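You operate a simulated robot arm through the tools that you are given. There is no shell and no other tool. Be economical: measure what you need, move in short steps, check, and stop when the job is done.

You run a simulated robot arm. Do the job below in one go: nothing can be reset, and whatever is moved stays where it is left.

## Task
Put the white sensor on top of the green drum filter. Then put the grey cup from the top of the black cabinet on top of the white filter frame. Then open the top parts drawer. The order counts. Set down upright: grey cup.

It is judged by the outcome, as a careful person would: the job done as asked, and still so three seconds after it is handed in. It fails if anything else is knocked over, pushed out of place, dropped, spilled or broken.

## Robot
A 6-joint arm with a fingered hand on a trunk, on a base that drives. Base frame: it is fixed to the floor where the robot stands at the start and does not move with it; the origin is under the middle of the robot, x ahead of it, y to its left, z up. Readings come in m, degrees, newtons and seconds.
With the tool pointing down near the work surface it reaches from about 0.22 to 0.48 m from the robot's upright axis, wherever it stands. Its first joint turns from -166.0 to 166.0 degrees. Places, roughly: green drum filter (6x6x6 cm) [0.6, 2.1, 0.8]; grey cup [-5, 3.5, 1]; top parts drawer [0.8, 1.2, 1.1]; white filter frame [-5.25, 3.5, 1]. Payload 2.3 kg.
The TCP is the grasp point between the finger pads, 0.022 m short of the fingertips. In the tool frame z runs along the fingers and y along their closing line. Largest opening 0.112 m; the body of the gripper starts 0.06 m behind the TCP. The gripper is a hand of 3 fingers: y runs from the thumb to the fingers, the wrist lies at [0, 0, -0.218] in the tool frame, and closing takes about 1.5 s.
Orientation is told as [roll, pitch, yaw] about the base's x, y, z axes, in that order, counted from this pose: with the fingers straight down and closing along the base's y, the tool's x points along the base's -x, its y along +y and its z along -z.

## Interface
- The arm moves only by the tool nudge_tool. Its argument "plan" is a list of rows, each a list of 7 numbers: the turn, a rotation vector about the tool's x, y, z in degrees, then the shift along the tool's x, y, z in m, then the finger opening in m, from 0 to 0.112. In form: [[ax, ay, az, dx, dy, dz, jaw], ...]. A call has 1 to 10 rows; each row is the pose to reach, as a shift and turn from the pose commanded when the call began, along the tool's axes at that moment. Each row takes 0.2 s and may step no farther than 0.05 m and 8.6 degrees from the row before; otherwise, or with a gripper value out of range, the whole call is refused. Where a pose cannot be reached the arm comes as near as it can. A force on the tool above 40 N (or 10 N above the force at the start of the call, whichever is more), or a blocked arm, ends the call early, and 0.2 s more pass. The fingers move at their own pace (about 0.072 m/s each) and stop on an object; they squeeze with about 28 N. The grip force told is the motor's: it shows also when the fingers shut on nothing. Time passes only in rows, and 0.2 s behind the last, so rows that repeat a pose let the fingers close. The reply holds the time, the measured pose of the TCP, the force on the tool along the base axes, the opening and the grip force, in the units named above and with some noise, with the torque about the TCP (base axes, N m) and any sound that the robot's microphone picked up.
- Cameras (640 x 400 px; columns grow to the right, rows downward): "scene" is now at [0.0013, 0.1082, 1.5607]; the picture's right is [-0.47, -0.88, 0.00], its down [-0.74, 0.39, -0.54] and it looks along [0.48, -0.25, -0.84] (base axes); focal length 264 px, centre (320, 200). "wrist" rides on the gripper at [0.066, 0.003, -0.08] in the tool frame; the picture's right is [-0.05, 1.00, 0.00], its down [-0.77, -0.04, -0.64] and it looks along [-0.64, -0.03, 0.77] (tool axes); focal length 275 px, centre (320, 200). There is no depth. A picture from a camera that has moved, and an enlarged one, comes with that camera's place and axes in the base frame and with its lens.
- get_image(camera): a new picture of that camera. The clock stands still meanwhile.
- move_column(by): slides the trunk up (or, below 0, down) by that many m; the arm and the scene camera ride with it, the base frame stays. It gives what a move gives, with no picture.
- steer(legs): drives the robot by 1 to 6 legs, each [ahead, left, turn to the left] in m, m and degrees, along the robot's own axes; the way and the turn of a leg run together, so that a leg with both is an arc; at most 1.5 m and 180 degrees a leg. The arm and the cameras ride along, it lands a little off, and it stops where it bumps. It gives what a move gives.
- preshape(shape): the hand has 3 fingers and takes this shape, open, in about a second: jaw (thumb against the fingers, like two jaws); tri (thumb and two fingers); tip (a fingertip pinch); poke (one finger out to press); point (the index stretched); flat (the hand flat); cup (the hand cupped); fist (a fist). The gripper value then closes the fingers along that shape, each until it touches; the sizes above hold for jaw. It gives what a move gives, with no picture.
- pan_tilt(pan, tilt): turns the head with the scene camera to pan (to the left, within 155 degrees either way) and tilt (down, from -29 to 69), counted from straight ahead of the robot. It gives what a move gives.
- zoom(camera, box): a new picture of the part [left, top, right, bottom] of that camera's present view, enlarged. The clock stands still meanwhile.
- hand_in(): hands the job in; it is judged then, once.

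Work in short steps. Places have to be worked out from the pictures, the camera data and where the tool is seen: move nearer, look again, correct. Check each grasp and each placing, and mend what went wrong. You have 165 turns and 120 pictures in all, those below and enlarged ones among them. Open the gripper and draw the arm clear of the work before you hand the job in, unless the task says otherwise; then end with one line.

The tools are called after "Request:" as name(argument=value, ...) on one line, values as JSON. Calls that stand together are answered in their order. nudge_tool: Moves the arm, as the interface text tells. Its arguments: {"type":"object","properties":{"plan":{"type":"array"}},"required":["plan"]} The other tools are called the same way: move_column (by) slides the trunk up or down; preshape (shape) gives the hand a shape; steer (legs) drives the base; pan_tilt (pan, tilt) turns the head that bears the scene camera; get_image (camera) takes a picture; zoom (camera, box) takes an enlarged picture of a part of a camera's view; hand_in () hands the job in.

At the start:

```text
clock: 0.0
ee_pos: [0.2899, 0.0202, 1.0589]
ee_rot: [0.1, 0.0, 0.1]
wrist_force: [0.2, 0.2, -0.1]
torque: [0.02, 0.04, -0.01]
gripper_width: 0.1119
gripper_force: 0.1
shape: jaw
trunk travel left (down, up): [-0.5, 0.09]
robot x, y, heading: [0.0008, 0.002, -0.0]
head pan, tilt: [-27.8, 57.1]
```

scene: 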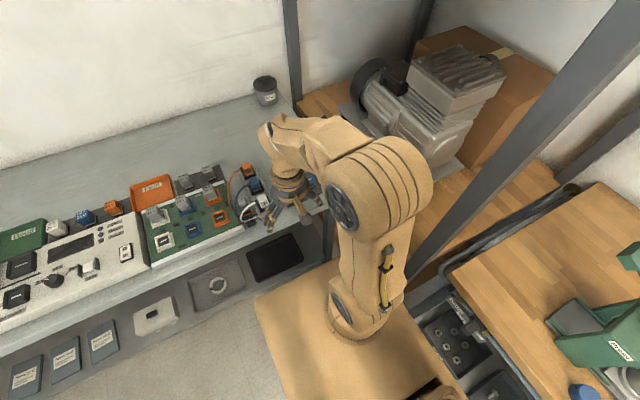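
wrist: 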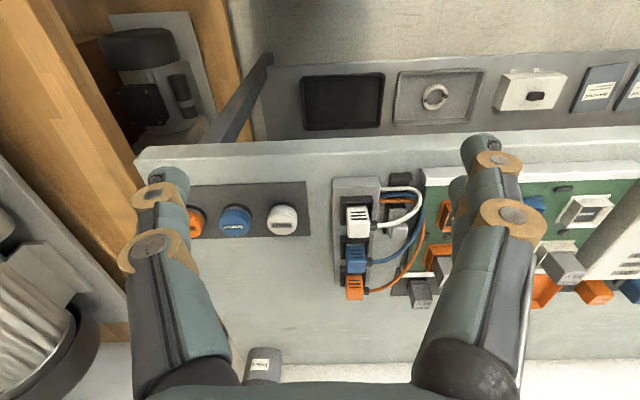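

The start pictures show a bench ahead with several modules; I need to find the white sensor and drum filter. I look left with the head.

Request:
pan_tilt(pan=30, tilt=35)

Request:
get_image(camera="scene")

Request:
pan_tilt(pan=75, tilt=30)

Request:
get_image(camera="scene")

```text
clock: 1.3
ee_pos: [0.2883, 0.0212, 1.0605]
ee_rot: [-0.1, -0.1, -0.1]
wrist_force: [0.1, 0.0, 0.7]
torque: [0.01, 0.0, 0.04]
gripper_width: 0.1119
gripper_force: 0.1
shape: jaw
trunk travel left (down, up): [-0.5, 0.09]
robot x, y, heading: [-0.001, 0.0045, 0.0]
head pan, tilt: [30.0, 35.0]
```

```text
117 pictures are left
camera scene: at [0.0157, 0.1848, 1.5914], right [0.5, -0.87, 0.0], down [-0.5, -0.29, -0.82], along [0.71, 0.41, -0.57], focal length 264 px, centre (320, 200)
```

scene: 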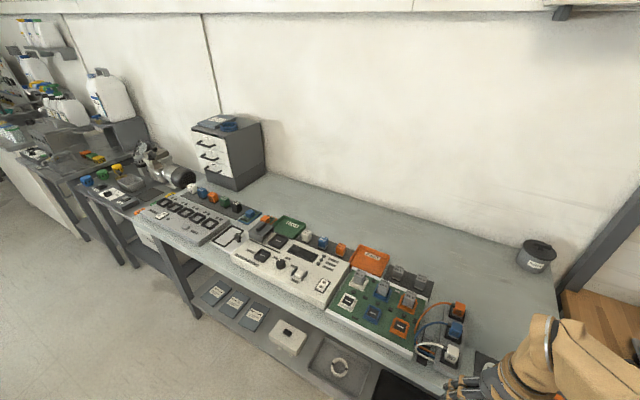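

```text
clock: 2.4
ee_pos: [0.2881, 0.021, 1.0603]
ee_rot: [0.1, -0.1, 0.0]
wrist_force: [0.3, -0.6, -1.0]
torque: [-0.02, -0.05, -0.03]
gripper_width: 0.1119
gripper_force: 0.0
shape: jaw
trunk travel left (down, up): [-0.5, 0.09]
robot x, y, heading: [0.002, -0.0007, -0.2]
head pan, tilt: [75.0, 30.0]
```

```text
116 pictures are left
camera scene: at [-0.0371, 0.2282, 1.5992], right [0.97, -0.26, 0.0], down [-0.13, -0.48, -0.87], along [0.22, 0.84, -0.5], focal length 264 px, centre (320, 200)
```

scene: 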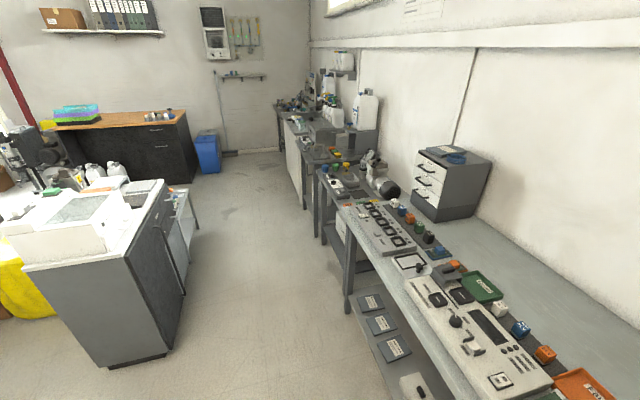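

I zoom in to find which object is labelled as a sensor.

Request:
zoom(camera="wrist", box=[140, 150, 440, 320])

Request:
zoom(camera="scene", box=[380, 190, 600, 400])

Request:
zoom(camera="scene", box=[280, 120, 440, 240])

```text
2.13 times, centred on (290, 235) of wrist
camera zoom: at [0.2231, 0.024, 1.1406], right [0.05, 1.0, 0.0], down [0.77, -0.04, 0.64], along [0.64, -0.03, -0.77], focal length 587 px, centre (384, 125)
```

zoom: 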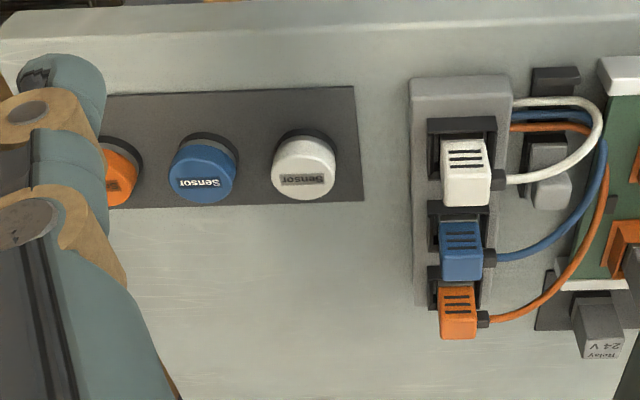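

```text
1.90 times, centred on (490, 295) of scene
camera zoom: at [-0.0371, 0.2282, 1.5992], right [0.97, -0.26, 0.0], down [-0.13, -0.48, -0.87], along [0.22, 0.84, -0.5], focal length 504 px, centre (-4, 19)
```

zoom: 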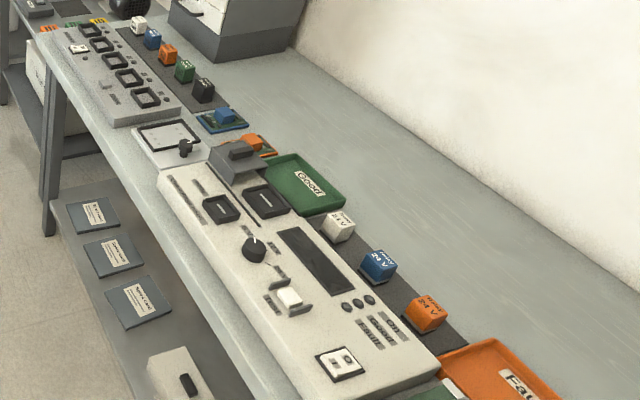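

```text
3.33 times, centred on (360, 180) of scene
camera zoom: at [-0.0371, 0.2282, 1.5992], right [0.97, -0.26, 0.0], down [-0.13, -0.48, -0.87], along [0.22, 0.84, -0.5], focal length 881 px, centre (187, 267)
```

zoom: 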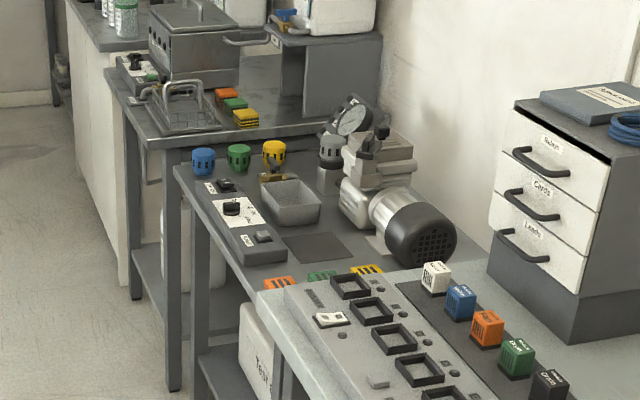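

The white "Sensor" disc lies near (0.46, -0.03, ~0.89) by triangulation, with a blue one about 6 cm beside it. I turn the hand 90° so the fingers close along base x, and move above it, then look.

Request:
nudge_tool(plan=[[0, 0, 8.5, -0.02, -0.006, 0, 0.112], [0, 0, 17, -0.04, -0.012, 0, 0.112], [0, 0, 25.5, -0.06, -0.018, 0, 0.112], [0, 0, 34, -0.08, -0.024, 0, 0.112], [0, 0, 42.5, -0.1, -0.03, 0, 0.112], [0, 0, 51, -0.12, -0.036, 0, 0.112], [0, 0, 59.5, -0.14, -0.042, 0, 0.1], [0, 0, 68, -0.155, -0.048, 0, 0.09], [0, 0, 76.5, -0.165, -0.054, 0, 0.08], [0, 0, 85, -0.17, -0.055, 0, 0.08]])

Request:
get_image(camera="wrist")

Request:
pan_tilt(pan=-5, tilt=55)

Request:
get_image(camera="scene")

```text
clock: 4.6
ee_pos: [0.4591, -0.0333, 1.0608]
ee_rot: [0.0, 0.0, -85.1]
wrist_force: [0.1, 0.3, -0.4]
torque: [0.01, 0.0, -0.02]
gripper_width: 0.0805
gripper_force: 0.2
shape: jaw
trunk travel left (down, up): [-0.5, 0.09]
robot x, y, heading: [-0.0032, -0.0002, 0.1]
head pan, tilt: [75.0, 30.0]
```

```text
112 pictures are left
camera wrist: at [0.4566, 0.0323, 1.1407], right [1.0, 0.04, 0.0], down [0.03, -0.77, 0.64], along [0.02, -0.64, -0.77], focal length 275 px, centre (320, 200)
```

wrist: 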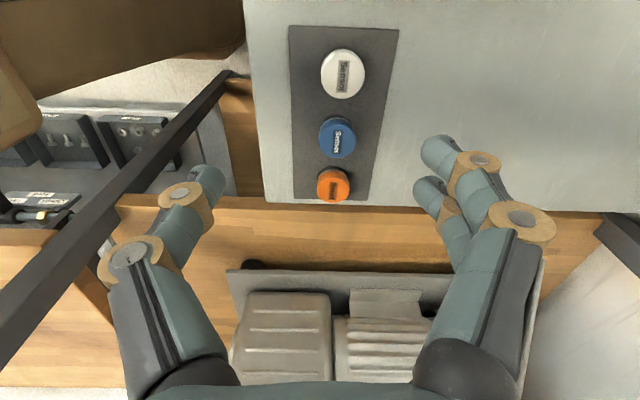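

```text
clock: 6.1
ee_pos: [0.458, -0.0345, 1.0615]
ee_rot: [0.0, 0.0, -85.0]
wrist_force: [0.3, 0.5, 0.3]
torque: [0.0, -0.01, 0.06]
gripper_width: 0.0805
gripper_force: 0.1
shape: jaw
trunk travel left (down, up): [-0.5, 0.09]
robot x, y, heading: [0.0011, 0.0006, -0.0]
head pan, tilt: [-5.0, 55.0]
```

```text
111 pictures are left
camera scene: at [0.0113, 0.1346, 1.5632], right [-0.09, -1.0, 0.0], down [-0.82, 0.07, -0.57], along [0.57, -0.05, -0.82], focal length 264 px, centre (320, 200)
```

scene: 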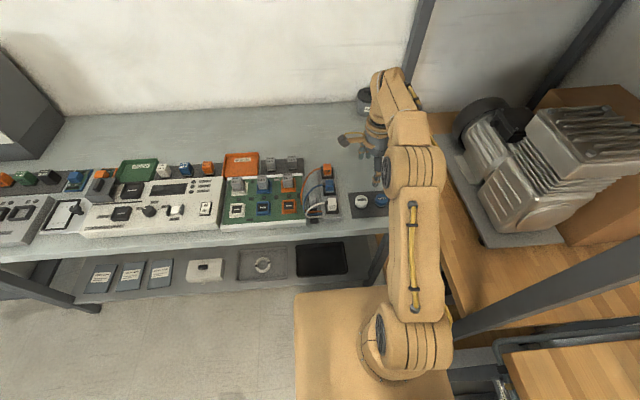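

Two views agree on the sensor top at about (0.478, -0.040, 0.87). I align over it and then lower the trunk partway, then look.

Request:
nudge_tool(plan=[[0, 0, 5, -0.0077, 0.0194, 0, 0.08], [0, 0, 5, -0.0077, 0.0194, 0, 0.08]])

Request:
move_column(by=-0.12)

Request:
get_image(camera="wrist")

Request:
zoom(camera="scene", box=[300, 100, 460, 260])

```text
clock: 6.7
ee_pos: [0.4781, -0.0394, 1.0592]
ee_rot: [-0.1, 0.0, -90.0]
wrist_force: [0.5, 0.6, 0.1]
torque: [0.03, 0.0, 0.03]
gripper_width: 0.0802
gripper_force: 0.1
shape: jaw
trunk travel left (down, up): [-0.5, 0.09]
robot x, y, heading: [-0.0006, 0.0015, -0.0]
head pan, tilt: [-5.0, 55.0]
```

```text
clock: 8.2
ee_pos: [0.4786, -0.0389, 0.9397]
ee_rot: [0.0, 0.1, -90.1]
wrist_force: [0.3, 0.5, 0.0]
torque: [-0.02, 0.0, -0.01]
gripper_width: 0.0803
gripper_force: 0.0
shape: jaw
trunk travel left (down, up): [-0.38, 0.21]
robot x, y, heading: [-0.0032, -0.0007, 0.2]
head pan, tilt: [-5.0, 55.0]
```

```text
110 pictures are left
camera wrist: at [0.4824, 0.0265, 1.0202], right [1.0, -0.05, 0.0], down [-0.04, -0.77, 0.64], along [-0.03, -0.63, -0.77], focal length 275 px, centre (320, 200)
```

wrist: 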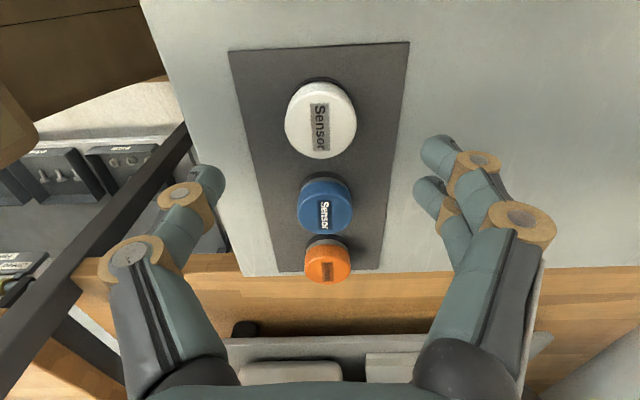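

```text
2.50 times, centred on (380, 180) of scene
camera zoom: at [0.0112, 0.1345, 1.4432], right [-0.09, -1.0, 0.0], down [-0.82, 0.07, -0.57], along [0.57, -0.05, -0.82], focal length 661 px, centre (170, 250)
```

zoom: 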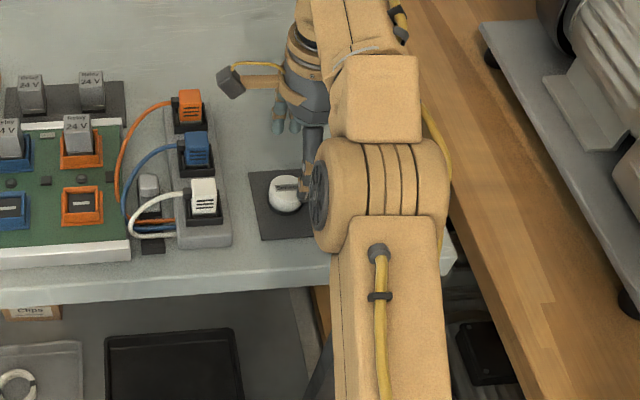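

Sensor projects consistently to (0.479, -0.038), about 4.3 cm across. I lower further and check from the wrist.

Request:
move_column(by=-0.06)

Request:
get_image(camera="wrist")

Request:
zoom(camera="scene", box=[320, 110, 420, 210])

```text
clock: 9.2
ee_pos: [0.4802, -0.0388, 0.8799]
ee_rot: [-0.1, 0.2, -90.0]
wrist_force: [0.0, 0.5, 0.8]
torque: [0.0, -0.03, -0.02]
gripper_width: 0.0805
gripper_force: 0.1
shape: jaw
trunk travel left (down, up): [-0.32, 0.27]
robot x, y, heading: [-0.0016, 0.0005, 0.1]
head pan, tilt: [-5.0, 55.0]
```

```text
108 pictures are left
camera wrist: at [0.4824, 0.0265, 0.9601], right [1.0, -0.05, 0.0], down [-0.04, -0.77, 0.64], along [-0.03, -0.63, -0.77], focal length 275 px, centre (320, 200)
```

wrist: 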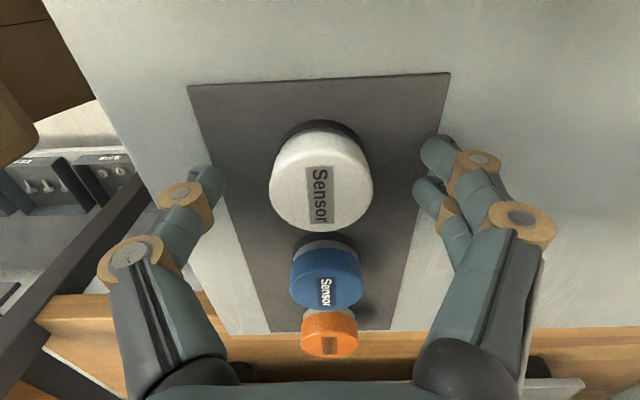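

```text
4.00 times, centred on (370, 160) of scene
camera zoom: at [0.0112, 0.1345, 1.3832], right [-0.09, -1.0, 0.0], down [-0.82, 0.07, -0.57], along [0.57, -0.05, -0.82], focal length 1057 px, centre (120, 360)
```

zoom: 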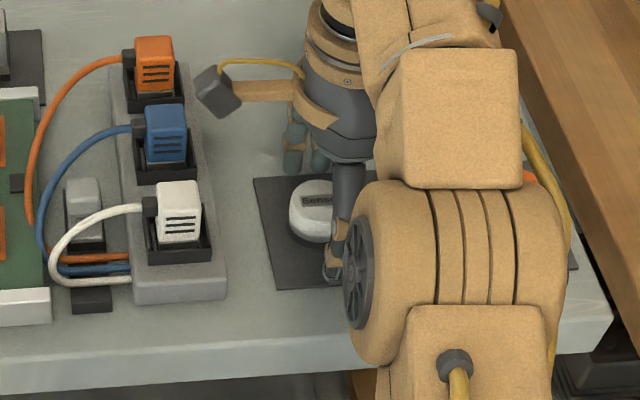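

Triangulation gives the plate at z ≈ 0.85 and the sensor top ≈ 0.872, so the fingertips (≈0.858) are nearly at the plate. I lower 4 mm and close.

Request:
nudge_tool(plan=[[0, 0, 0, 0, 0, 0.004, 0.08], [0, 0, 0, 0, 0, 0.004, 0.03], [0, 0, 0, 0, 0, 0.004, 0.03], [0, 0, 0, 0, 0, 0.004, 0.03], [0, 0, 0, 0, 0, 0.004, 0.03]])

Request:
get_image(camera="wrist")

```text
clock: 10.4
ee_pos: [0.4792, -0.0398, 0.8757]
ee_rot: [0.0, 0.0, -90.1]
wrist_force: [0.4, 0.1, -0.5]
torque: [0.0, -0.01, -0.03]
gripper_width: 0.0312
gripper_force: 28.0
shape: jaw
trunk travel left (down, up): [-0.32, 0.27]
robot x, y, heading: [0.0019, 0.002, 0.1]
head pan, tilt: [-5.0, 55.0]
```

```text
106 pictures are left
camera wrist: at [0.4827, 0.0267, 0.9561], right [1.0, -0.05, 0.0], down [-0.04, -0.77, 0.64], along [-0.03, -0.64, -0.77], focal length 275 px, centre (320, 200)
```

wrist: 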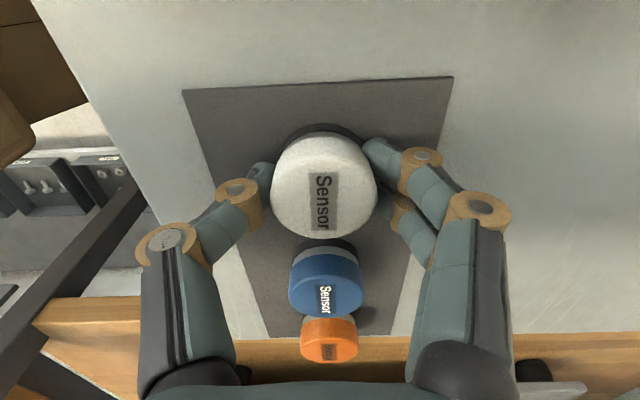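

The fingers have stopped on the sensor with 28 N; I lift by the arm 4 cm and check.

Request:
nudge_tool(plan=[[0, 0, 0, 0, 0, -0.01, 0.02], [0, 0, 0, 0, 0, -0.03, 0.02], [0, 0, 0, 0, 0, -0.05, 0.02]])

Request:
get_image(camera="wrist")

```text
clock: 11.2
ee_pos: [0.4631, -0.0349, 0.919]
ee_rot: [0.1, 0.1, -89.9]
wrist_force: [-1.0, 0.5, -0.3]
torque: [0.01, 0.0, 0.02]
gripper_width: 0.0308
gripper_force: 27.8
shape: jaw
out of reach, approached as far as the arm can: row 2, 3
trunk travel left (down, up): [-0.32, 0.27]
robot x, y, heading: [-0.0033, -0.0014, 0.2]
head pan, tilt: [-5.0, 55.0]
```

```text
105 pictures are left
camera wrist: at [0.4666, 0.0322, 0.9987], right [1.0, -0.05, 0.0], down [-0.04, -0.77, 0.63], along [-0.03, -0.63, -0.77], focal length 275 px, centre (320, 200)
```

wrist: 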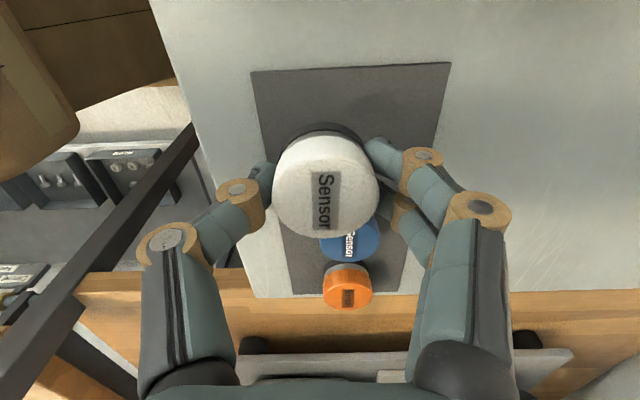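

The sensor is held and lifted. I raise the trunk and draw the arm back toward the robot before driving.

Request:
move_column(by=0.2)

Request:
nudge_tool(plan=[[0, 0, 0, 0, -0.04, 0, 0.02], [0, 0, 0, 0, -0.08, 0, 0.02], [0, 0, 0, 0, -0.12, 0, 0.02], [0, 0, 0, 0, -0.16, 0, 0.02]])

Request:
pan_tilt(pan=60, tilt=30)

Request:
zoom(camera="scene", box=[80, 60, 400, 260])

```text
clock: 13.4
ee_pos: [0.4642, -0.0344, 1.1181]
ee_rot: [0.0, 0.0, -90.1]
wrist_force: [-0.4, -0.7, 0.0]
torque: [0.0, 0.02, -0.01]
gripper_width: 0.0309
gripper_force: 28.2
shape: jaw
trunk travel left (down, up): [-0.52, 0.07]
robot x, y, heading: [-0.0001, 0.0024, 0.1]
head pan, tilt: [-5.0, 55.0]
```

```text
clock: 14.4
ee_pos: [0.3016, -0.0316, 1.116]
ee_rot: [0.2, 0.0, -90.1]
wrist_force: [0.1, 0.0, -0.1]
torque: [-0.01, 0.01, 0.03]
gripper_width: 0.031
gripper_force: 27.7
shape: jaw
trunk travel left (down, up): [-0.52, 0.07]
robot x, y, heading: [-0.0013, -0.0035, -0.1]
head pan, tilt: [-5.0, 55.0]
```

```text
clock: 15.8
ee_pos: [0.3021, -0.0311, 1.1164]
ee_rot: [0.0, -0.1, -90.1]
wrist_force: [0.4, -0.8, -0.6]
torque: [-0.02, 0.03, 0.0]
gripper_width: 0.0309
gripper_force: 28.2
shape: jaw
trunk travel left (down, up): [-0.52, 0.07]
robot x, y, heading: [0.0002, -0.0007, 0.2]
head pan, tilt: [60.0, 30.0]
```

```text
2.00 times, centred on (240, 160) of scene
camera zoom: at [-0.0152, 0.2191, 1.6192], right [0.87, -0.5, 0.0], down [-0.25, -0.43, -0.87], along [0.43, 0.75, -0.5], focal length 529 px, centre (480, 280)
```

zoom: 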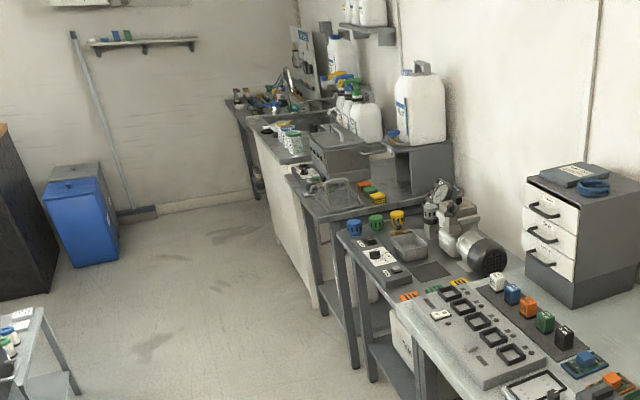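

The green drum (middle of the blue/green/yellow trio) is seen near (0.6, 2.1). I drive left alongside the benches, keeping x≈0.

Request:
steer(legs=[[0, 1.05, 0], [0, 1.05, 0]])

Request:
pan_tilt(pan=20, tilt=55)

Request:
get_image(camera="scene")

```text
clock: 26.2
ee_pos: [0.2971, 2.0757, 1.1167]
ee_rot: [0.0, 0.0, -89.4]
wrist_force: [-0.1, 0.4, -0.8]
torque: [0.01, -0.02, 0.03]
gripper_width: 0.0308
gripper_force: 27.8
shape: jaw
trunk travel left (down, up): [-0.52, 0.07]
robot x, y, heading: [-0.007, 2.11, 0.8]
head pan, tilt: [60.0, 30.0]
```

```text
clock: 27.3
ee_pos: [0.2987, 2.0764, 1.115]
ee_rot: [-0.1, 0.0, -89.4]
wrist_force: [0.4, 0.5, -0.5]
torque: [0.04, -0.01, 0.0]
gripper_width: 0.031
gripper_force: 27.9
shape: jaw
trunk travel left (down, up): [-0.52, 0.07]
robot x, y, heading: [-0.0047, 2.1051, 0.7]
head pan, tilt: [20.0, 55.0]
```

```text
103 pictures are left
camera scene: at [-0.0002, 2.2702, 1.5832], right [0.35, -0.94, 0.0], down [-0.77, -0.29, -0.57], along [0.54, 0.2, -0.82], focal length 264 px, centre (320, 200)
```

scene: 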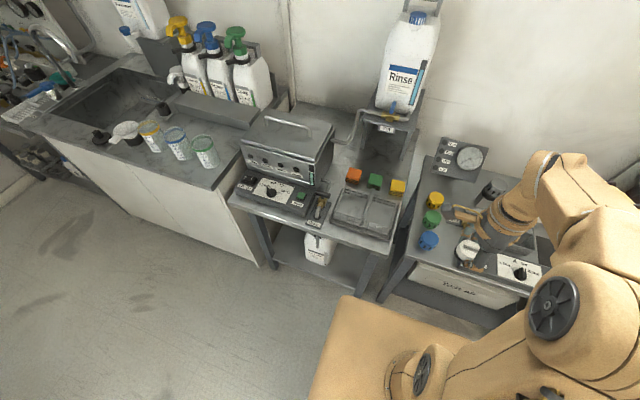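

The green drum projects to about (0.585, 2.07). I need to be ~10 cm closer; I creep ahead in small legs, watching for a bump.

Request:
steer(legs=[[0.05, 0, 0]])

Request:
steer(legs=[[0.05, 0, 0]])

Request:
get_image(camera="scene")

Request:
get_image(camera="wrist")

```text
clock: 28.2
ee_pos: [0.3503, 2.077, 1.1164]
ee_rot: [-0.1, 0.1, -89.3]
wrist_force: [0.7, 0.4, -0.2]
torque: [-0.01, 0.03, -0.01]
gripper_width: 0.0308
gripper_force: 27.8
shape: jaw
trunk travel left (down, up): [-0.52, 0.07]
robot x, y, heading: [0.0429, 2.1046, 0.7]
head pan, tilt: [20.0, 55.0]
```

```text
clock: 29.1
ee_pos: [0.398, 2.0782, 1.1161]
ee_rot: [-0.1, 0.0, -89.2]
wrist_force: [0.9, -0.4, -0.8]
torque: [0.01, 0.0, 0.0]
gripper_width: 0.0311
gripper_force: 27.9
shape: jaw
trunk travel left (down, up): [-0.52, 0.07]
robot x, y, heading: [0.0943, 2.101, 0.4]
head pan, tilt: [20.0, 55.0]
```

```text
102 pictures are left
camera scene: at [0.1017, 2.2713, 1.5832], right [0.35, -0.94, 0.0], down [-0.77, -0.29, -0.57], along [0.54, 0.2, -0.82], focal length 264 px, centre (320, 200)
```

scene: 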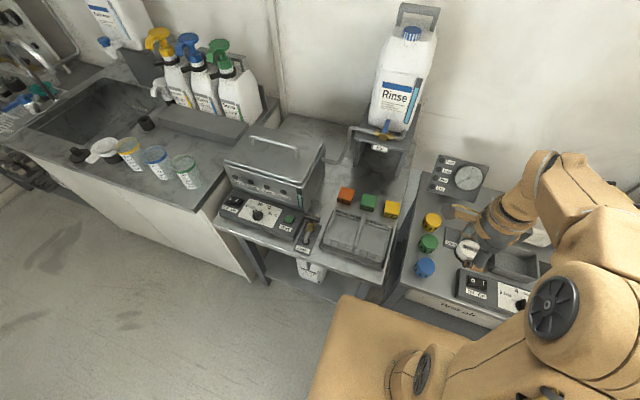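

```text
101 pictures are left
camera wrist: at [0.402, 2.1434, 1.1962], right [1.0, -0.03, 0.0], down [-0.03, -0.77, 0.64], along [-0.02, -0.64, -0.77], focal length 275 px, centre (320, 200)
```

wrist: 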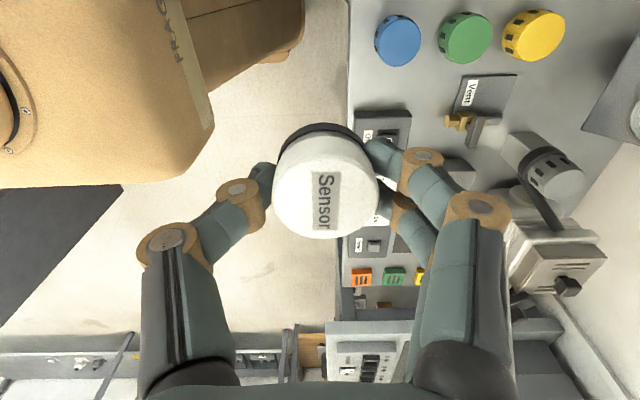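

Two views put the green drum at about (0.594, 2.068), top near 0.78–0.83. I extend the arm over it at a safe height.

Request:
nudge_tool(plan=[[0, 0, 0, -0.002, 0.02, 0.03, 0.02], [0, 0, 0, -0.004, 0.06, 0.06, 0.02], [0, 0, 0, -0.006, 0.1, 0.08, 0.02], [0, 0, 0, -0.008, 0.14, 0.09, 0.02], [0, 0, 0, -0.009, 0.17, 0.1, 0.02], [0, 0, 0, -0.009, 0.196, 0.11, 0.02]])

Request:
get_image(camera="wrist")

Request:
get_image(camera="scene")

```text
clock: 30.5
ee_pos: [0.5922, 2.0688, 1.0068]
ee_rot: [-0.2, 0.1, -89.3]
wrist_force: [-0.7, 0.3, 0.0]
torque: [-0.03, 0.02, 0.02]
gripper_width: 0.0305
gripper_force: 28.5
shape: jaw
trunk travel left (down, up): [-0.52, 0.07]
robot x, y, heading: [0.0948, 2.1039, 0.9]
head pan, tilt: [20.0, 55.0]
```

```text
100 pictures are left
camera wrist: at [0.5964, 2.1348, 1.0869], right [1.0, -0.04, 0.0], down [-0.03, -0.77, 0.64], along [-0.03, -0.63, -0.77], focal length 275 px, centre (320, 200)
```

wrist: 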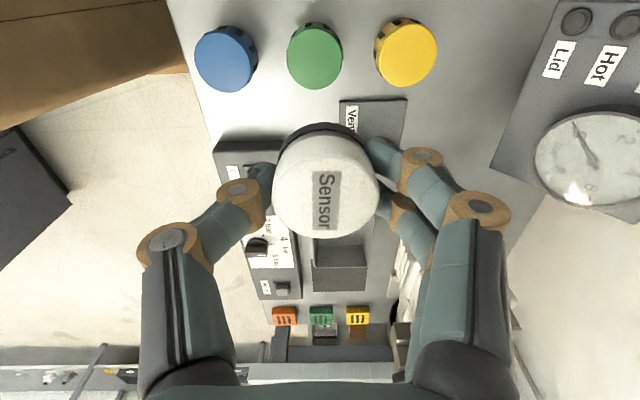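

```text
99 pictures are left
camera scene: at [0.1017, 2.2711, 1.5833], right [0.35, -0.94, 0.0], down [-0.77, -0.29, -0.57], along [0.54, 0.2, -0.82], focal length 264 px, centre (320, 200)
```

scene: 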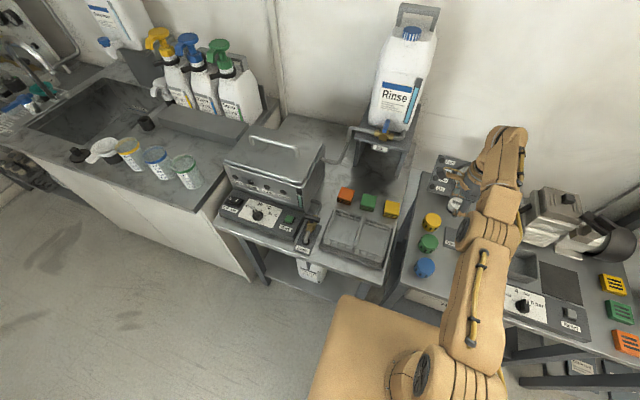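

Refined drum top: (0.588, 2.072, ≈0.79). I correct laterally and lower the trunk partway.

Request:
nudge_tool(plan=[[0, 0, 0, 0.003, -0.004, 0, 0.02], [0, 0, 0, 0.003, -0.004, 0, 0.02]])

Request:
move_column(by=-0.14)

Request:
get_image(camera="wrist")

Request:
zoom(camera="scene", box=[380, 140, 540, 300])

```text
clock: 31.1
ee_pos: [0.5895, 2.0729, 1.0072]
ee_rot: [0.0, 0.0, -89.3]
wrist_force: [-0.1, 0.3, 0.5]
torque: [0.01, -0.01, 0.0]
gripper_width: 0.0307
gripper_force: 27.7
shape: jaw
trunk travel left (down, up): [-0.52, 0.07]
robot x, y, heading: [0.0961, 2.1085, 0.7]
head pan, tilt: [20.0, 55.0]
```

```text
clock: 32.8
ee_pos: [0.59, 2.0717, 0.8676]
ee_rot: [0.1, 0.0, -89.2]
wrist_force: [0.2, -0.4, 0.3]
torque: [-0.01, -0.03, 0.01]
gripper_width: 0.0305
gripper_force: 27.9
shape: jaw
trunk travel left (down, up): [-0.38, 0.21]
robot x, y, heading: [0.097, 2.1054, 0.8]
head pan, tilt: [20.0, 55.0]
```

```text
98 pictures are left
camera wrist: at [0.5927, 2.1383, 0.9478], right [1.0, -0.03, 0.0], down [-0.03, -0.77, 0.64], along [-0.02, -0.64, -0.77], focal length 275 px, centre (320, 200)
```

wrist: 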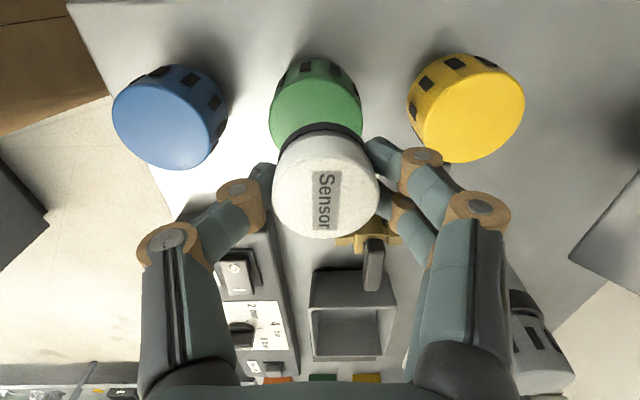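

```text
2.50 times, centred on (460, 220) of scene
camera zoom: at [0.0997, 2.2712, 1.4432], right [0.35, -0.94, 0.0], down [-0.77, -0.29, -0.57], along [0.54, 0.2, -0.82], focal length 661 px, centre (-30, 150)
```

zoom: 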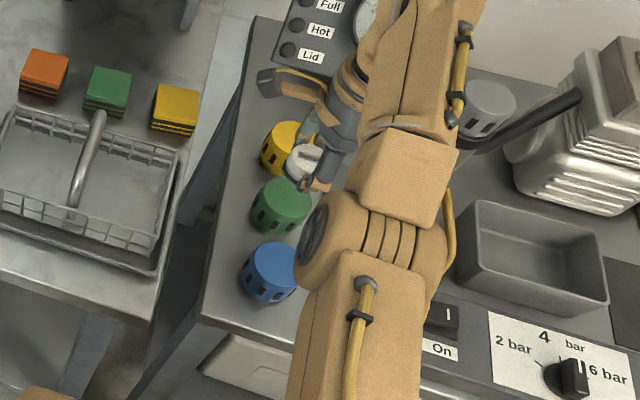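

The drum is centred below within a couple of millimetres. I lower 3 cm more and view again.

Request:
move_column(by=-0.03)

Request:
get_image(camera="wrist")

Request:
zoom(camera="scene", box=[400, 130, 500, 230])

```text
clock: 33.5
ee_pos: [0.5907, 2.0715, 0.838]
ee_rot: [0.0, -0.1, -89.3]
wrist_force: [-0.2, 0.1, -0.2]
torque: [0.0, -0.03, 0.03]
gripper_width: 0.0304
gripper_force: 28.7
shape: jaw
trunk travel left (down, up): [-0.35, 0.24]
robot x, y, heading: [0.0966, 2.1039, 0.9]
head pan, tilt: [20.0, 55.0]
```

```text
96 pictures are left
camera wrist: at [0.5927, 2.1383, 0.9178], right [1.0, -0.03, 0.0], down [-0.03, -0.77, 0.64], along [-0.02, -0.64, -0.77], focal length 275 px, centre (320, 200)
```

wrist: 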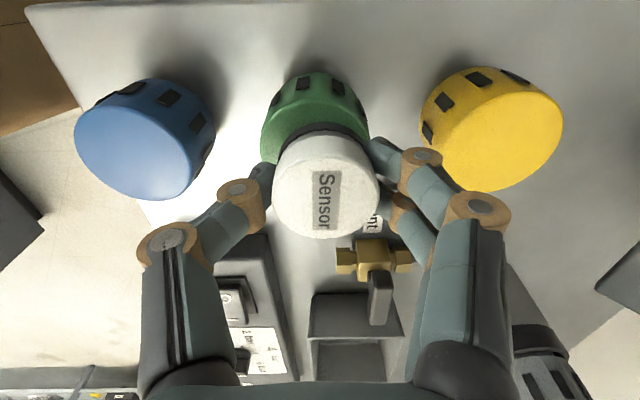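

```text
4.00 times, centred on (450, 180) of scene
camera zoom: at [0.0997, 2.2712, 1.4131], right [0.35, -0.94, 0.0], down [-0.77, -0.29, -0.57], along [0.54, 0.2, -0.82], focal length 1057 px, centre (-200, 280)
```

zoom: 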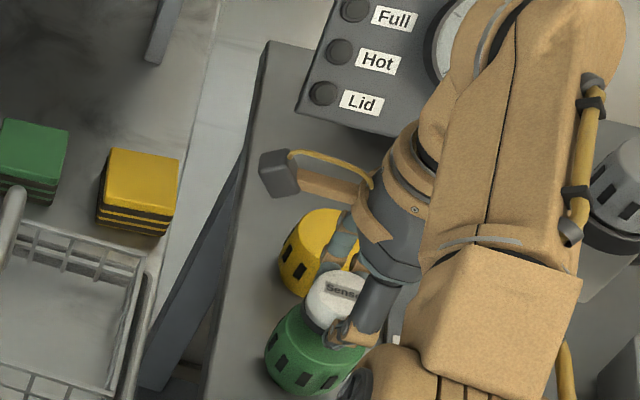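

The sensor should shift about 4 mm toward −x; then I go down in small guarded steps.

Request:
nudge_tool(plan=[[0, 0, 0, 0, -0.004, 0, 0.02], [0, 0, 0, 0, -0.004, 0.007, 0.02], [0, 0, 0, 0, -0.004, 0.014, 0.02], [0, 0, 0, 0, -0.004, 0.018, 0.02]])

Request:
get_image(camera="wrist")

```text
clock: 34.5
ee_pos: [0.5895, 2.0717, 0.8243]
ee_rot: [0.2, 0.0, -89.3]
wrist_force: [2.6, -1.1, 29.7]
torque: [-0.08, 0.07, -0.01]
gripper_width: 0.032
gripper_force: 28.0
shape: jaw
out of reach, approached as far as the arm can: row 1, 2, 3, 4
trunk travel left (down, up): [-0.35, 0.24]
robot x, y, heading: [0.0952, 2.1073, 0.7]
head pan, tilt: [20.0, 55.0]
```

```text
94 pictures are left
camera wrist: at [0.5923, 2.1373, 0.9042], right [1.0, -0.03, 0.0], down [-0.03, -0.77, 0.64], along [-0.02, -0.64, -0.77], focal length 275 px, centre (320, 200)
```

wrist: 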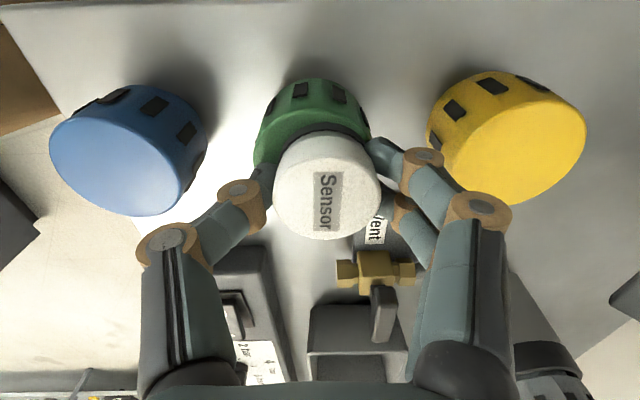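

Contact felt (30 N) at z 0.824; the sensor sits about 5 mm off centre toward +x. I lift slightly, shift back, and set down again gently.

Request:
nudge_tool(plan=[[0, 0, 0, 0, -0.002, -0.012, 0.02], [0, 0, 0, 0, -0.005, -0.012, 0.02], [0, 0, 0, 0, -0.005, -0.01, 0.02]])

Request:
zoom(camera="wrist", box=[220, 60, 420, 260])

```text
clock: 35.3
ee_pos: [0.5905, 2.0724, 0.8313]
ee_rot: [0.0, 0.0, -89.3]
wrist_force: [0.6, -0.2, -0.4]
torque: [0.0, 0.0, -0.03]
gripper_width: 0.0317
gripper_force: 28.1
shape: jaw
out of reach, approached as far as the arm can: row 2, 3
trunk travel left (down, up): [-0.35, 0.24]
robot x, y, heading: [0.0965, 2.1062, 0.8]
head pan, tilt: [20.0, 55.0]
```

```text
2.00 times, centred on (320, 160) of wrist
camera zoom: at [0.5931, 2.1378, 0.9121], right [1.0, -0.03, 0.0], down [-0.03, -0.77, 0.64], along [-0.02, -0.64, -0.77], focal length 551 px, centre (320, 280)
```

zoom: 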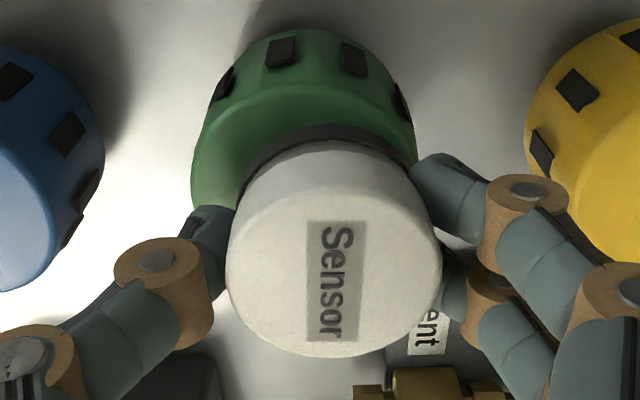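

The arm is at its reach limit here, so I raise the trunk and extend the arm downward, giving better reach for the correction.

Request:
move_column(by=0.06)

Request:
nudge_tool(plan=[[0, 0, 0, 0, -0.004, 0.015, 0.02], [0, 0, 0, 0, -0.008, 0.03, 0.02], [0, 0, 0, 0, -0.008, 0.045, 0.02], [0, 0, 0, 0, -0.008, 0.055, 0.02]])

Request:
zoom(camera="wrist", box=[220, 60, 420, 260])

```text
clock: 36.3
ee_pos: [0.5904, 2.0722, 0.8918]
ee_rot: [-0.1, 0.0, -89.3]
wrist_force: [0.0, -0.4, -0.9]
torque: [0.03, -0.01, 0.01]
gripper_width: 0.0317
gripper_force: 27.6
shape: jaw
trunk travel left (down, up): [-0.41, 0.18]
robot x, y, heading: [0.0946, 2.1085, 0.8]
head pan, tilt: [20.0, 55.0]
```

```text
clock: 37.3
ee_pos: [0.5945, 2.0718, 0.8347]
ee_rot: [-0.2, 0.0, -89.2]
wrist_force: [0.5, -0.5, -0.6]
torque: [-0.05, 0.02, 0.05]
gripper_width: 0.0318
gripper_force: 28.3
shape: jaw
out of reach, approached as far as the arm can: row 1, 2, 3, 4
trunk travel left (down, up): [-0.41, 0.18]
robot x, y, heading: [0.0941, 2.1048, 0.7]
head pan, tilt: [20.0, 55.0]
```

```text
2.00 times, centred on (320, 160) of wrist
camera zoom: at [0.5965, 2.1377, 0.9163], right [1.0, -0.03, 0.0], down [-0.02, -0.77, 0.64], along [-0.02, -0.64, -0.77], focal length 551 px, centre (320, 280)
```

zoom: 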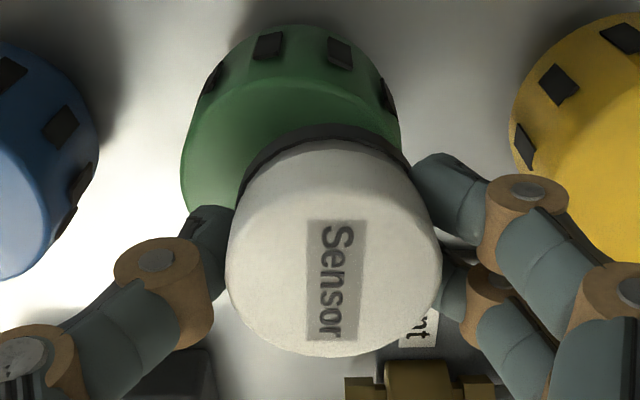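

The arm reports odd reach limits; I test its response with a larger inward, upward shift.

Request:
nudge_tool(plan=[[0, 0, 0, 0, -0.01, -0.03, 0.02], [0, 0, 0, 0, -0.02, -0.03, 0.02], [0, 0, 0, 0, -0.02, -0.03, 0.02]])

```text
clock: 38.1
ee_pos: [0.5929, 2.0704, 0.8673]
ee_rot: [-0.3, 0.0, -89.3]
wrist_force: [0.2, -0.2, -0.9]
torque: [0.0, 0.0, -0.02]
gripper_width: 0.0319
gripper_force: 27.9
shape: jaw
out of reach, approached as far as the arm can: row 1, 2, 3
trunk travel left (down, up): [-0.41, 0.18]
robot x, y, heading: [0.0934, 2.1072, 0.7]
head pan, tilt: [20.0, 55.0]
```

The response still hugs the outer boundary, so the commanded pose seems to lie beyond it; I command a larger inward shift at this safe height.

Request:
nudge_tool(plan=[[0, 0, 0, 0, -0.02, 0, 0.02], [0, 0, 0, 0, -0.04, 0, 0.02], [0, 0, 0, 0, -0.04, 0, 0.02]])

```text
clock: 38.9
ee_pos: [0.5931, 2.0691, 0.8707]
ee_rot: [-0.3, 0.1, -89.3]
wrist_force: [-0.4, 0.8, -0.7]
torque: [0.03, -0.01, 0.01]
gripper_width: 0.0317
gripper_force: 27.9
shape: jaw
out of reach, approached as far as the arm can: row 1, 2, 3
trunk travel left (down, up): [-0.41, 0.18]
robot x, y, heading: [0.0968, 2.1032, 0.8]
head pan, tilt: [20.0, 55.0]
```

The elbow looks fully stretched (singular). I command a big retreat inward to break out of it, at this safe height.

Request:
nudge_tool(plan=[[0, 0, 0, 0, -0.04, -0.02, 0.02], [0, 0, 0, 0, -0.08, -0.04, 0.02], [0, 0, 0, 0, -0.12, -0.06, 0.02], [0, 0, 0, 0, -0.16, -0.06, 0.02], [0, 0, 0, 0, -0.16, -0.06, 0.02]])

```text
clock: 40.1
ee_pos: [0.5855, 2.0619, 0.9156]
ee_rot: [-0.1, 0.0, -89.3]
wrist_force: [-0.3, 0.1, 1.0]
torque: [0.02, -0.02, -0.04]
gripper_width: 0.0316
gripper_force: 28.1
shape: jaw
out of reach, approached as far as the arm can: row 1, 2, 3, 4, 5
trunk travel left (down, up): [-0.41, 0.18]
robot x, y, heading: [0.0976, 2.104, 0.9]
head pan, tilt: [20.0, 55.0]
```

Still stuck on the boundary. I try a longer retreat (up and inward together) to get the elbow bent again.

Request:
nudge_tool(plan=[[0, 0, 0, 0, -0.03, -0.035, 0.02], [0, 0, 0, 0, -0.06, -0.07, 0.02], [0, 0, 0, 0, -0.09, -0.105, 0.02], [0, 0, 0, 0, -0.12, -0.14, 0.02], [0, 0, 0, 0, -0.15, -0.175, 0.02], [0, 0, 0, 0, -0.18, -0.21, 0.02], [0, 0, 0, 0, -0.22, -0.21, 0.02], [0, 0, 0, 0, -0.26, -0.21, 0.02], [0, 0, 0, 0, -0.26, -0.21, 0.02]])

Request:
get_image(camera="scene")

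```text
clock: 42.1
ee_pos: [0.3301, 2.0544, 1.1216]
ee_rot: [-0.2, 0.0, -89.3]
wrist_force: [-1.0, -0.1, -0.5]
torque: [0.0, -0.02, 0.03]
gripper_width: 0.0311
gripper_force: 27.8
shape: jaw
out of reach, approached as far as the arm can: row 1, 2, 3, 4
trunk travel left (down, up): [-0.41, 0.18]
robot x, y, heading: [0.0959, 2.1036, 0.5]
head pan, tilt: [20.0, 55.0]
```

```text
91 pictures are left
camera scene: at [0.1002, 2.2711, 1.4732], right [0.35, -0.94, 0.0], down [-0.77, -0.29, -0.57], along [0.54, 0.2, -0.82], focal length 264 px, centre (320, 200)
```

scene: 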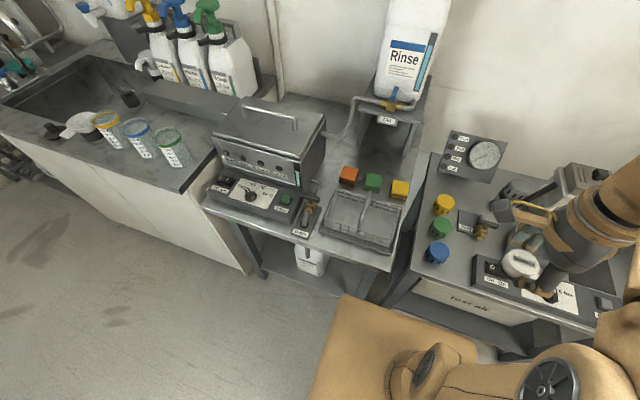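

Recovered. I drive 6 cm nearer so the arm need not stretch fully.

Request:
steer(legs=[[0.06, 0, 0]])

Request:
get_image(camera="wrist")

```text
clock: 43.1
ee_pos: [0.3912, 2.0539, 1.1218]
ee_rot: [-0.1, 0.0, -89.3]
wrist_force: [0.7, -0.8, 0.3]
torque: [-0.04, 0.04, 0.01]
gripper_width: 0.0312
gripper_force: 28.4
shape: jaw
trunk travel left (down, up): [-0.41, 0.18]
robot x, y, heading: [0.1572, 2.1059, 0.7]
head pan, tilt: [20.0, 55.0]
```

```text
90 pictures are left
camera wrist: at [0.3933, 2.12, 1.2021], right [1.0, -0.04, 0.0], down [-0.03, -0.77, 0.64], along [-0.03, -0.64, -0.77], focal length 275 px, centre (320, 200)
```

wrist: 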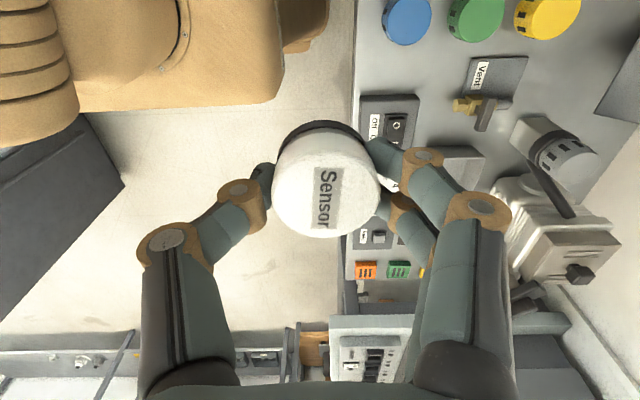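

Refined targets: TCP should be about (0.5835, 2.063) for the sensor to centre on the drum. I extend there with descent.

Request:
nudge_tool(plan=[[0, 0, 0, 0.001, 0.035, 0.02, 0.02], [0, 0, 0, 0.002, 0.075, 0.05, 0.02], [0, 0, 0, 0.004, 0.115, 0.08, 0.02], [0, 0, 0, 0.006, 0.155, 0.105, 0.02], [0, 0, 0, 0.0062, 0.1925, 0.13, 0.02], [0, 0, 0, 0.0062, 0.1925, 0.16, 0.02], [0, 0, 0, 0.0062, 0.1925, 0.2, 0.02], [0, 0, 0, 0.0062, 0.1925, 0.24, 0.02], [0, 0, 0, 0.0062, 0.1925, 0.265, 0.02]])

Request:
zoom(camera="wrist", box=[220, 60, 420, 260])

```text
clock: 45.1
ee_pos: [0.5818, 2.0629, 0.8572]
ee_rot: [-0.1, 0.0, -89.4]
wrist_force: [-0.1, 0.8, 0.3]
torque: [-0.01, 0.03, 0.01]
gripper_width: 0.0307
gripper_force: 27.6
shape: jaw
trunk travel left (down, up): [-0.41, 0.18]
robot x, y, heading: [0.1554, 2.1073, 0.6]
head pan, tilt: [20.0, 55.0]
```

```text
2.00 times, centred on (320, 160) of wrist
camera zoom: at [0.5851, 2.1285, 0.937], right [1.0, -0.04, 0.0], down [-0.03, -0.77, 0.64], along [-0.02, -0.63, -0.77], focal length 551 px, centre (320, 280)
```

zoom: 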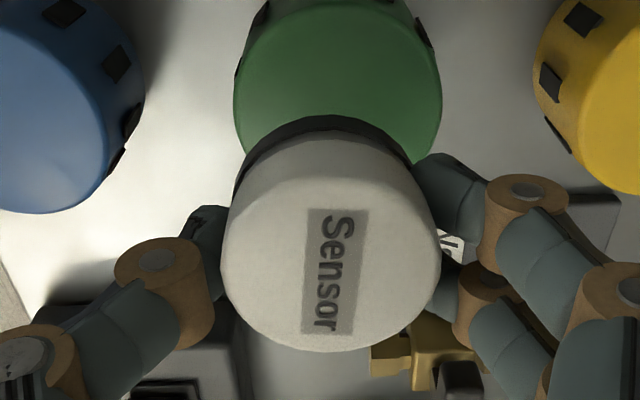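

Computed sensor centre (0.5855, 2.071) matches drum centre (0.588, 2.071). I descend to just at contact.

Request:
nudge_tool(plan=[[0, 0, 0, 0, 0.002, 0.012, 0.02], [0, 0, 0, 0, 0.002, 0.022, 0.02], [0, 0, 0, 0, 0.002, 0.027, 0.02], [0, 0, 0, 0, 0.002, 0.03, 0.02], [0, 0, 0, 0, 0.002, 0.03, 0.02]])

Request:
zoom(camera="wrist", box=[220, 60, 420, 260])

```text
clock: 46.3
ee_pos: [0.5845, 2.0624, 0.8263]
ee_rot: [-0.1, 0.0, -89.4]
wrist_force: [0.2, 0.0, -0.2]
torque: [0.01, -0.02, 0.02]
gripper_width: 0.0307
gripper_force: 28.3
shape: jaw
trunk travel left (down, up): [-0.41, 0.18]
robot x, y, heading: [0.1558, 2.1066, 0.4]
head pan, tilt: [20.0, 55.0]
```

```text
2.00 times, centred on (320, 160) of wrist
camera zoom: at [0.5866, 2.1284, 0.9073], right [1.0, -0.04, 0.0], down [-0.03, -0.77, 0.64], along [-0.02, -0.64, -0.77], focal length 551 px, centre (320, 280)
```

zoom: 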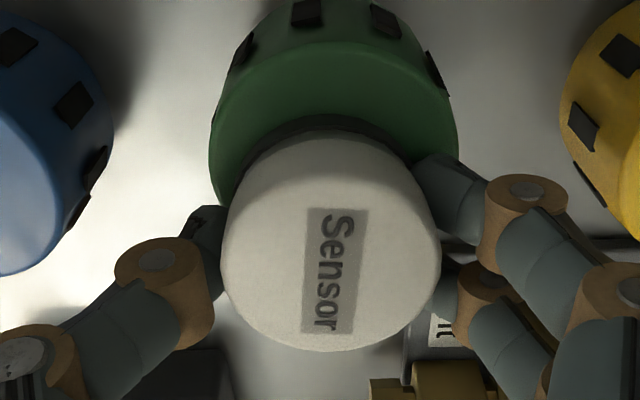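

Alignment is good, not yet in contact. I go 3–4 mm lower and read the force.

Request:
nudge_tool(plan=[[0, 0, 0, 0, 0, 0.0015, 0.02], [0, 0, 0, 0, 0, 0.003, 0.02], [0, 0, 0, 0, 0, 0.003, 0.02]])

```text
clock: 47.1
ee_pos: [0.5837, 2.0619, 0.825]
ee_rot: [-0.1, 0.0, -89.3]
wrist_force: [2.4, -0.3, 7.9]
torque: [0.08, -0.28, 0.02]
gripper_width: 0.0308
gripper_force: 28.0
shape: jaw
trunk travel left (down, up): [-0.41, 0.18]
robot x, y, heading: [0.156, 2.1042, 0.7]
head pan, tilt: [20.0, 55.0]
```

Contact with 8 N: the sensor rests on the drum. I open modestly, then rise.

Request:
nudge_tool(plan=[[0, 0, 0, 0, 0, 0.003, 0.04], [0, 0, 0, 0, 0, 0.003, 0.05], [0, 0, 0, 0, 0, 0.003, 0.065], [0, 0, 0, 0, 0, 0.003, 0.07], [0, 0, 0, 0, 0, 0.003, 0.07]])

Request:
nudge_tool(plan=[[0, 0, 0, 0, 0, -0.015, 0.07], [0, 0, 0, 0, 0, -0.05, 0.08], [0, 0, 0, 0, 0, -0.1, 0.08], [0, 0, 0, 0, 0, -0.14, 0.08]])

Request:
get_image(camera="wrist")

```text
clock: 48.3
ee_pos: [0.5831, 2.062, 0.8209]
ee_rot: [-0.1, 0.0, -89.3]
wrist_force: [-0.3, -1.2, 0.3]
torque: [0.01, 0.01, 0.01]
gripper_width: 0.0696
gripper_force: 0.0
shape: jaw
trunk travel left (down, up): [-0.41, 0.18]
robot x, y, heading: [0.1526, 2.1044, 0.8]
head pan, tilt: [20.0, 55.0]
```

```text
clock: 49.3
ee_pos: [0.5839, 2.0608, 0.9602]
ee_rot: [-0.1, 0.0, -89.3]
wrist_force: [0.0, -0.5, -0.3]
torque: [0.04, -0.01, 0.0]
gripper_width: 0.0796
gripper_force: 0.1
shape: jaw
trunk travel left (down, up): [-0.41, 0.18]
robot x, y, heading: [0.156, 2.1074, 0.6]
head pan, tilt: [20.0, 55.0]
```

```text
87 pictures are left
camera wrist: at [0.5866, 2.1272, 1.0412], right [1.0, -0.04, 0.0], down [-0.03, -0.77, 0.64], along [-0.02, -0.63, -0.77], focal length 275 px, centre (320, 200)
```

wrist: 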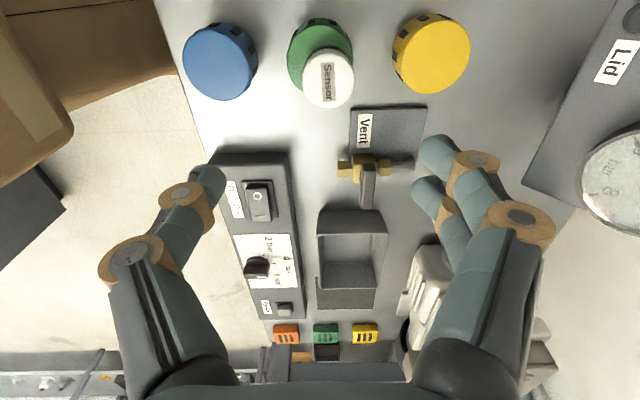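

The sensor stands on the drum but looks a little off-centre; I check from the scene camera.

Request:
zoom(camera="scene", box=[370, 150, 510, 290])

Request:
zoom(camera="wrist", box=[250, 0, 400, 130])

```text
2.86 times, centred on (440, 220) of scene
camera zoom: at [0.1601, 2.272, 1.4732], right [0.35, -0.94, 0.0], down [-0.77, -0.29, -0.57], along [0.54, 0.2, -0.82], focal length 755 px, centre (-23, 143)
```

zoom: 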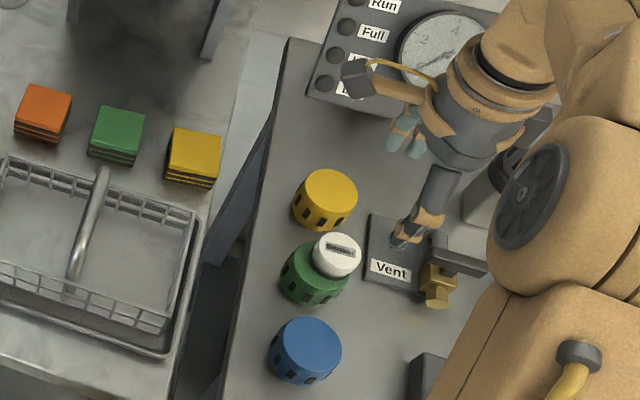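

```text
3.08 times, centred on (325, 65) of wrist
camera zoom: at [0.5866, 2.1272, 1.0412], right [1.0, -0.04, 0.0], down [-0.03, -0.77, 0.64], along [-0.02, -0.63, -0.77], focal length 847 px, centre (305, 615)
```

zoom: 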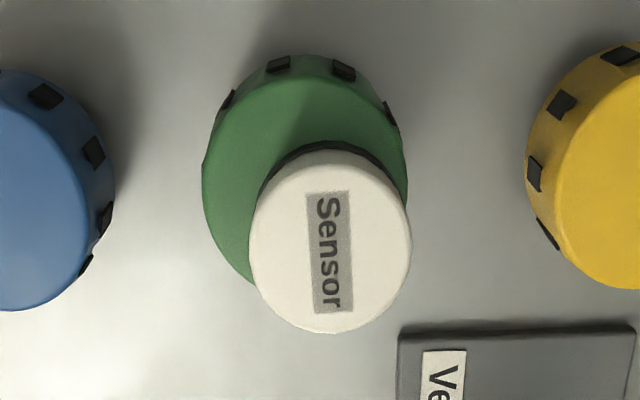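

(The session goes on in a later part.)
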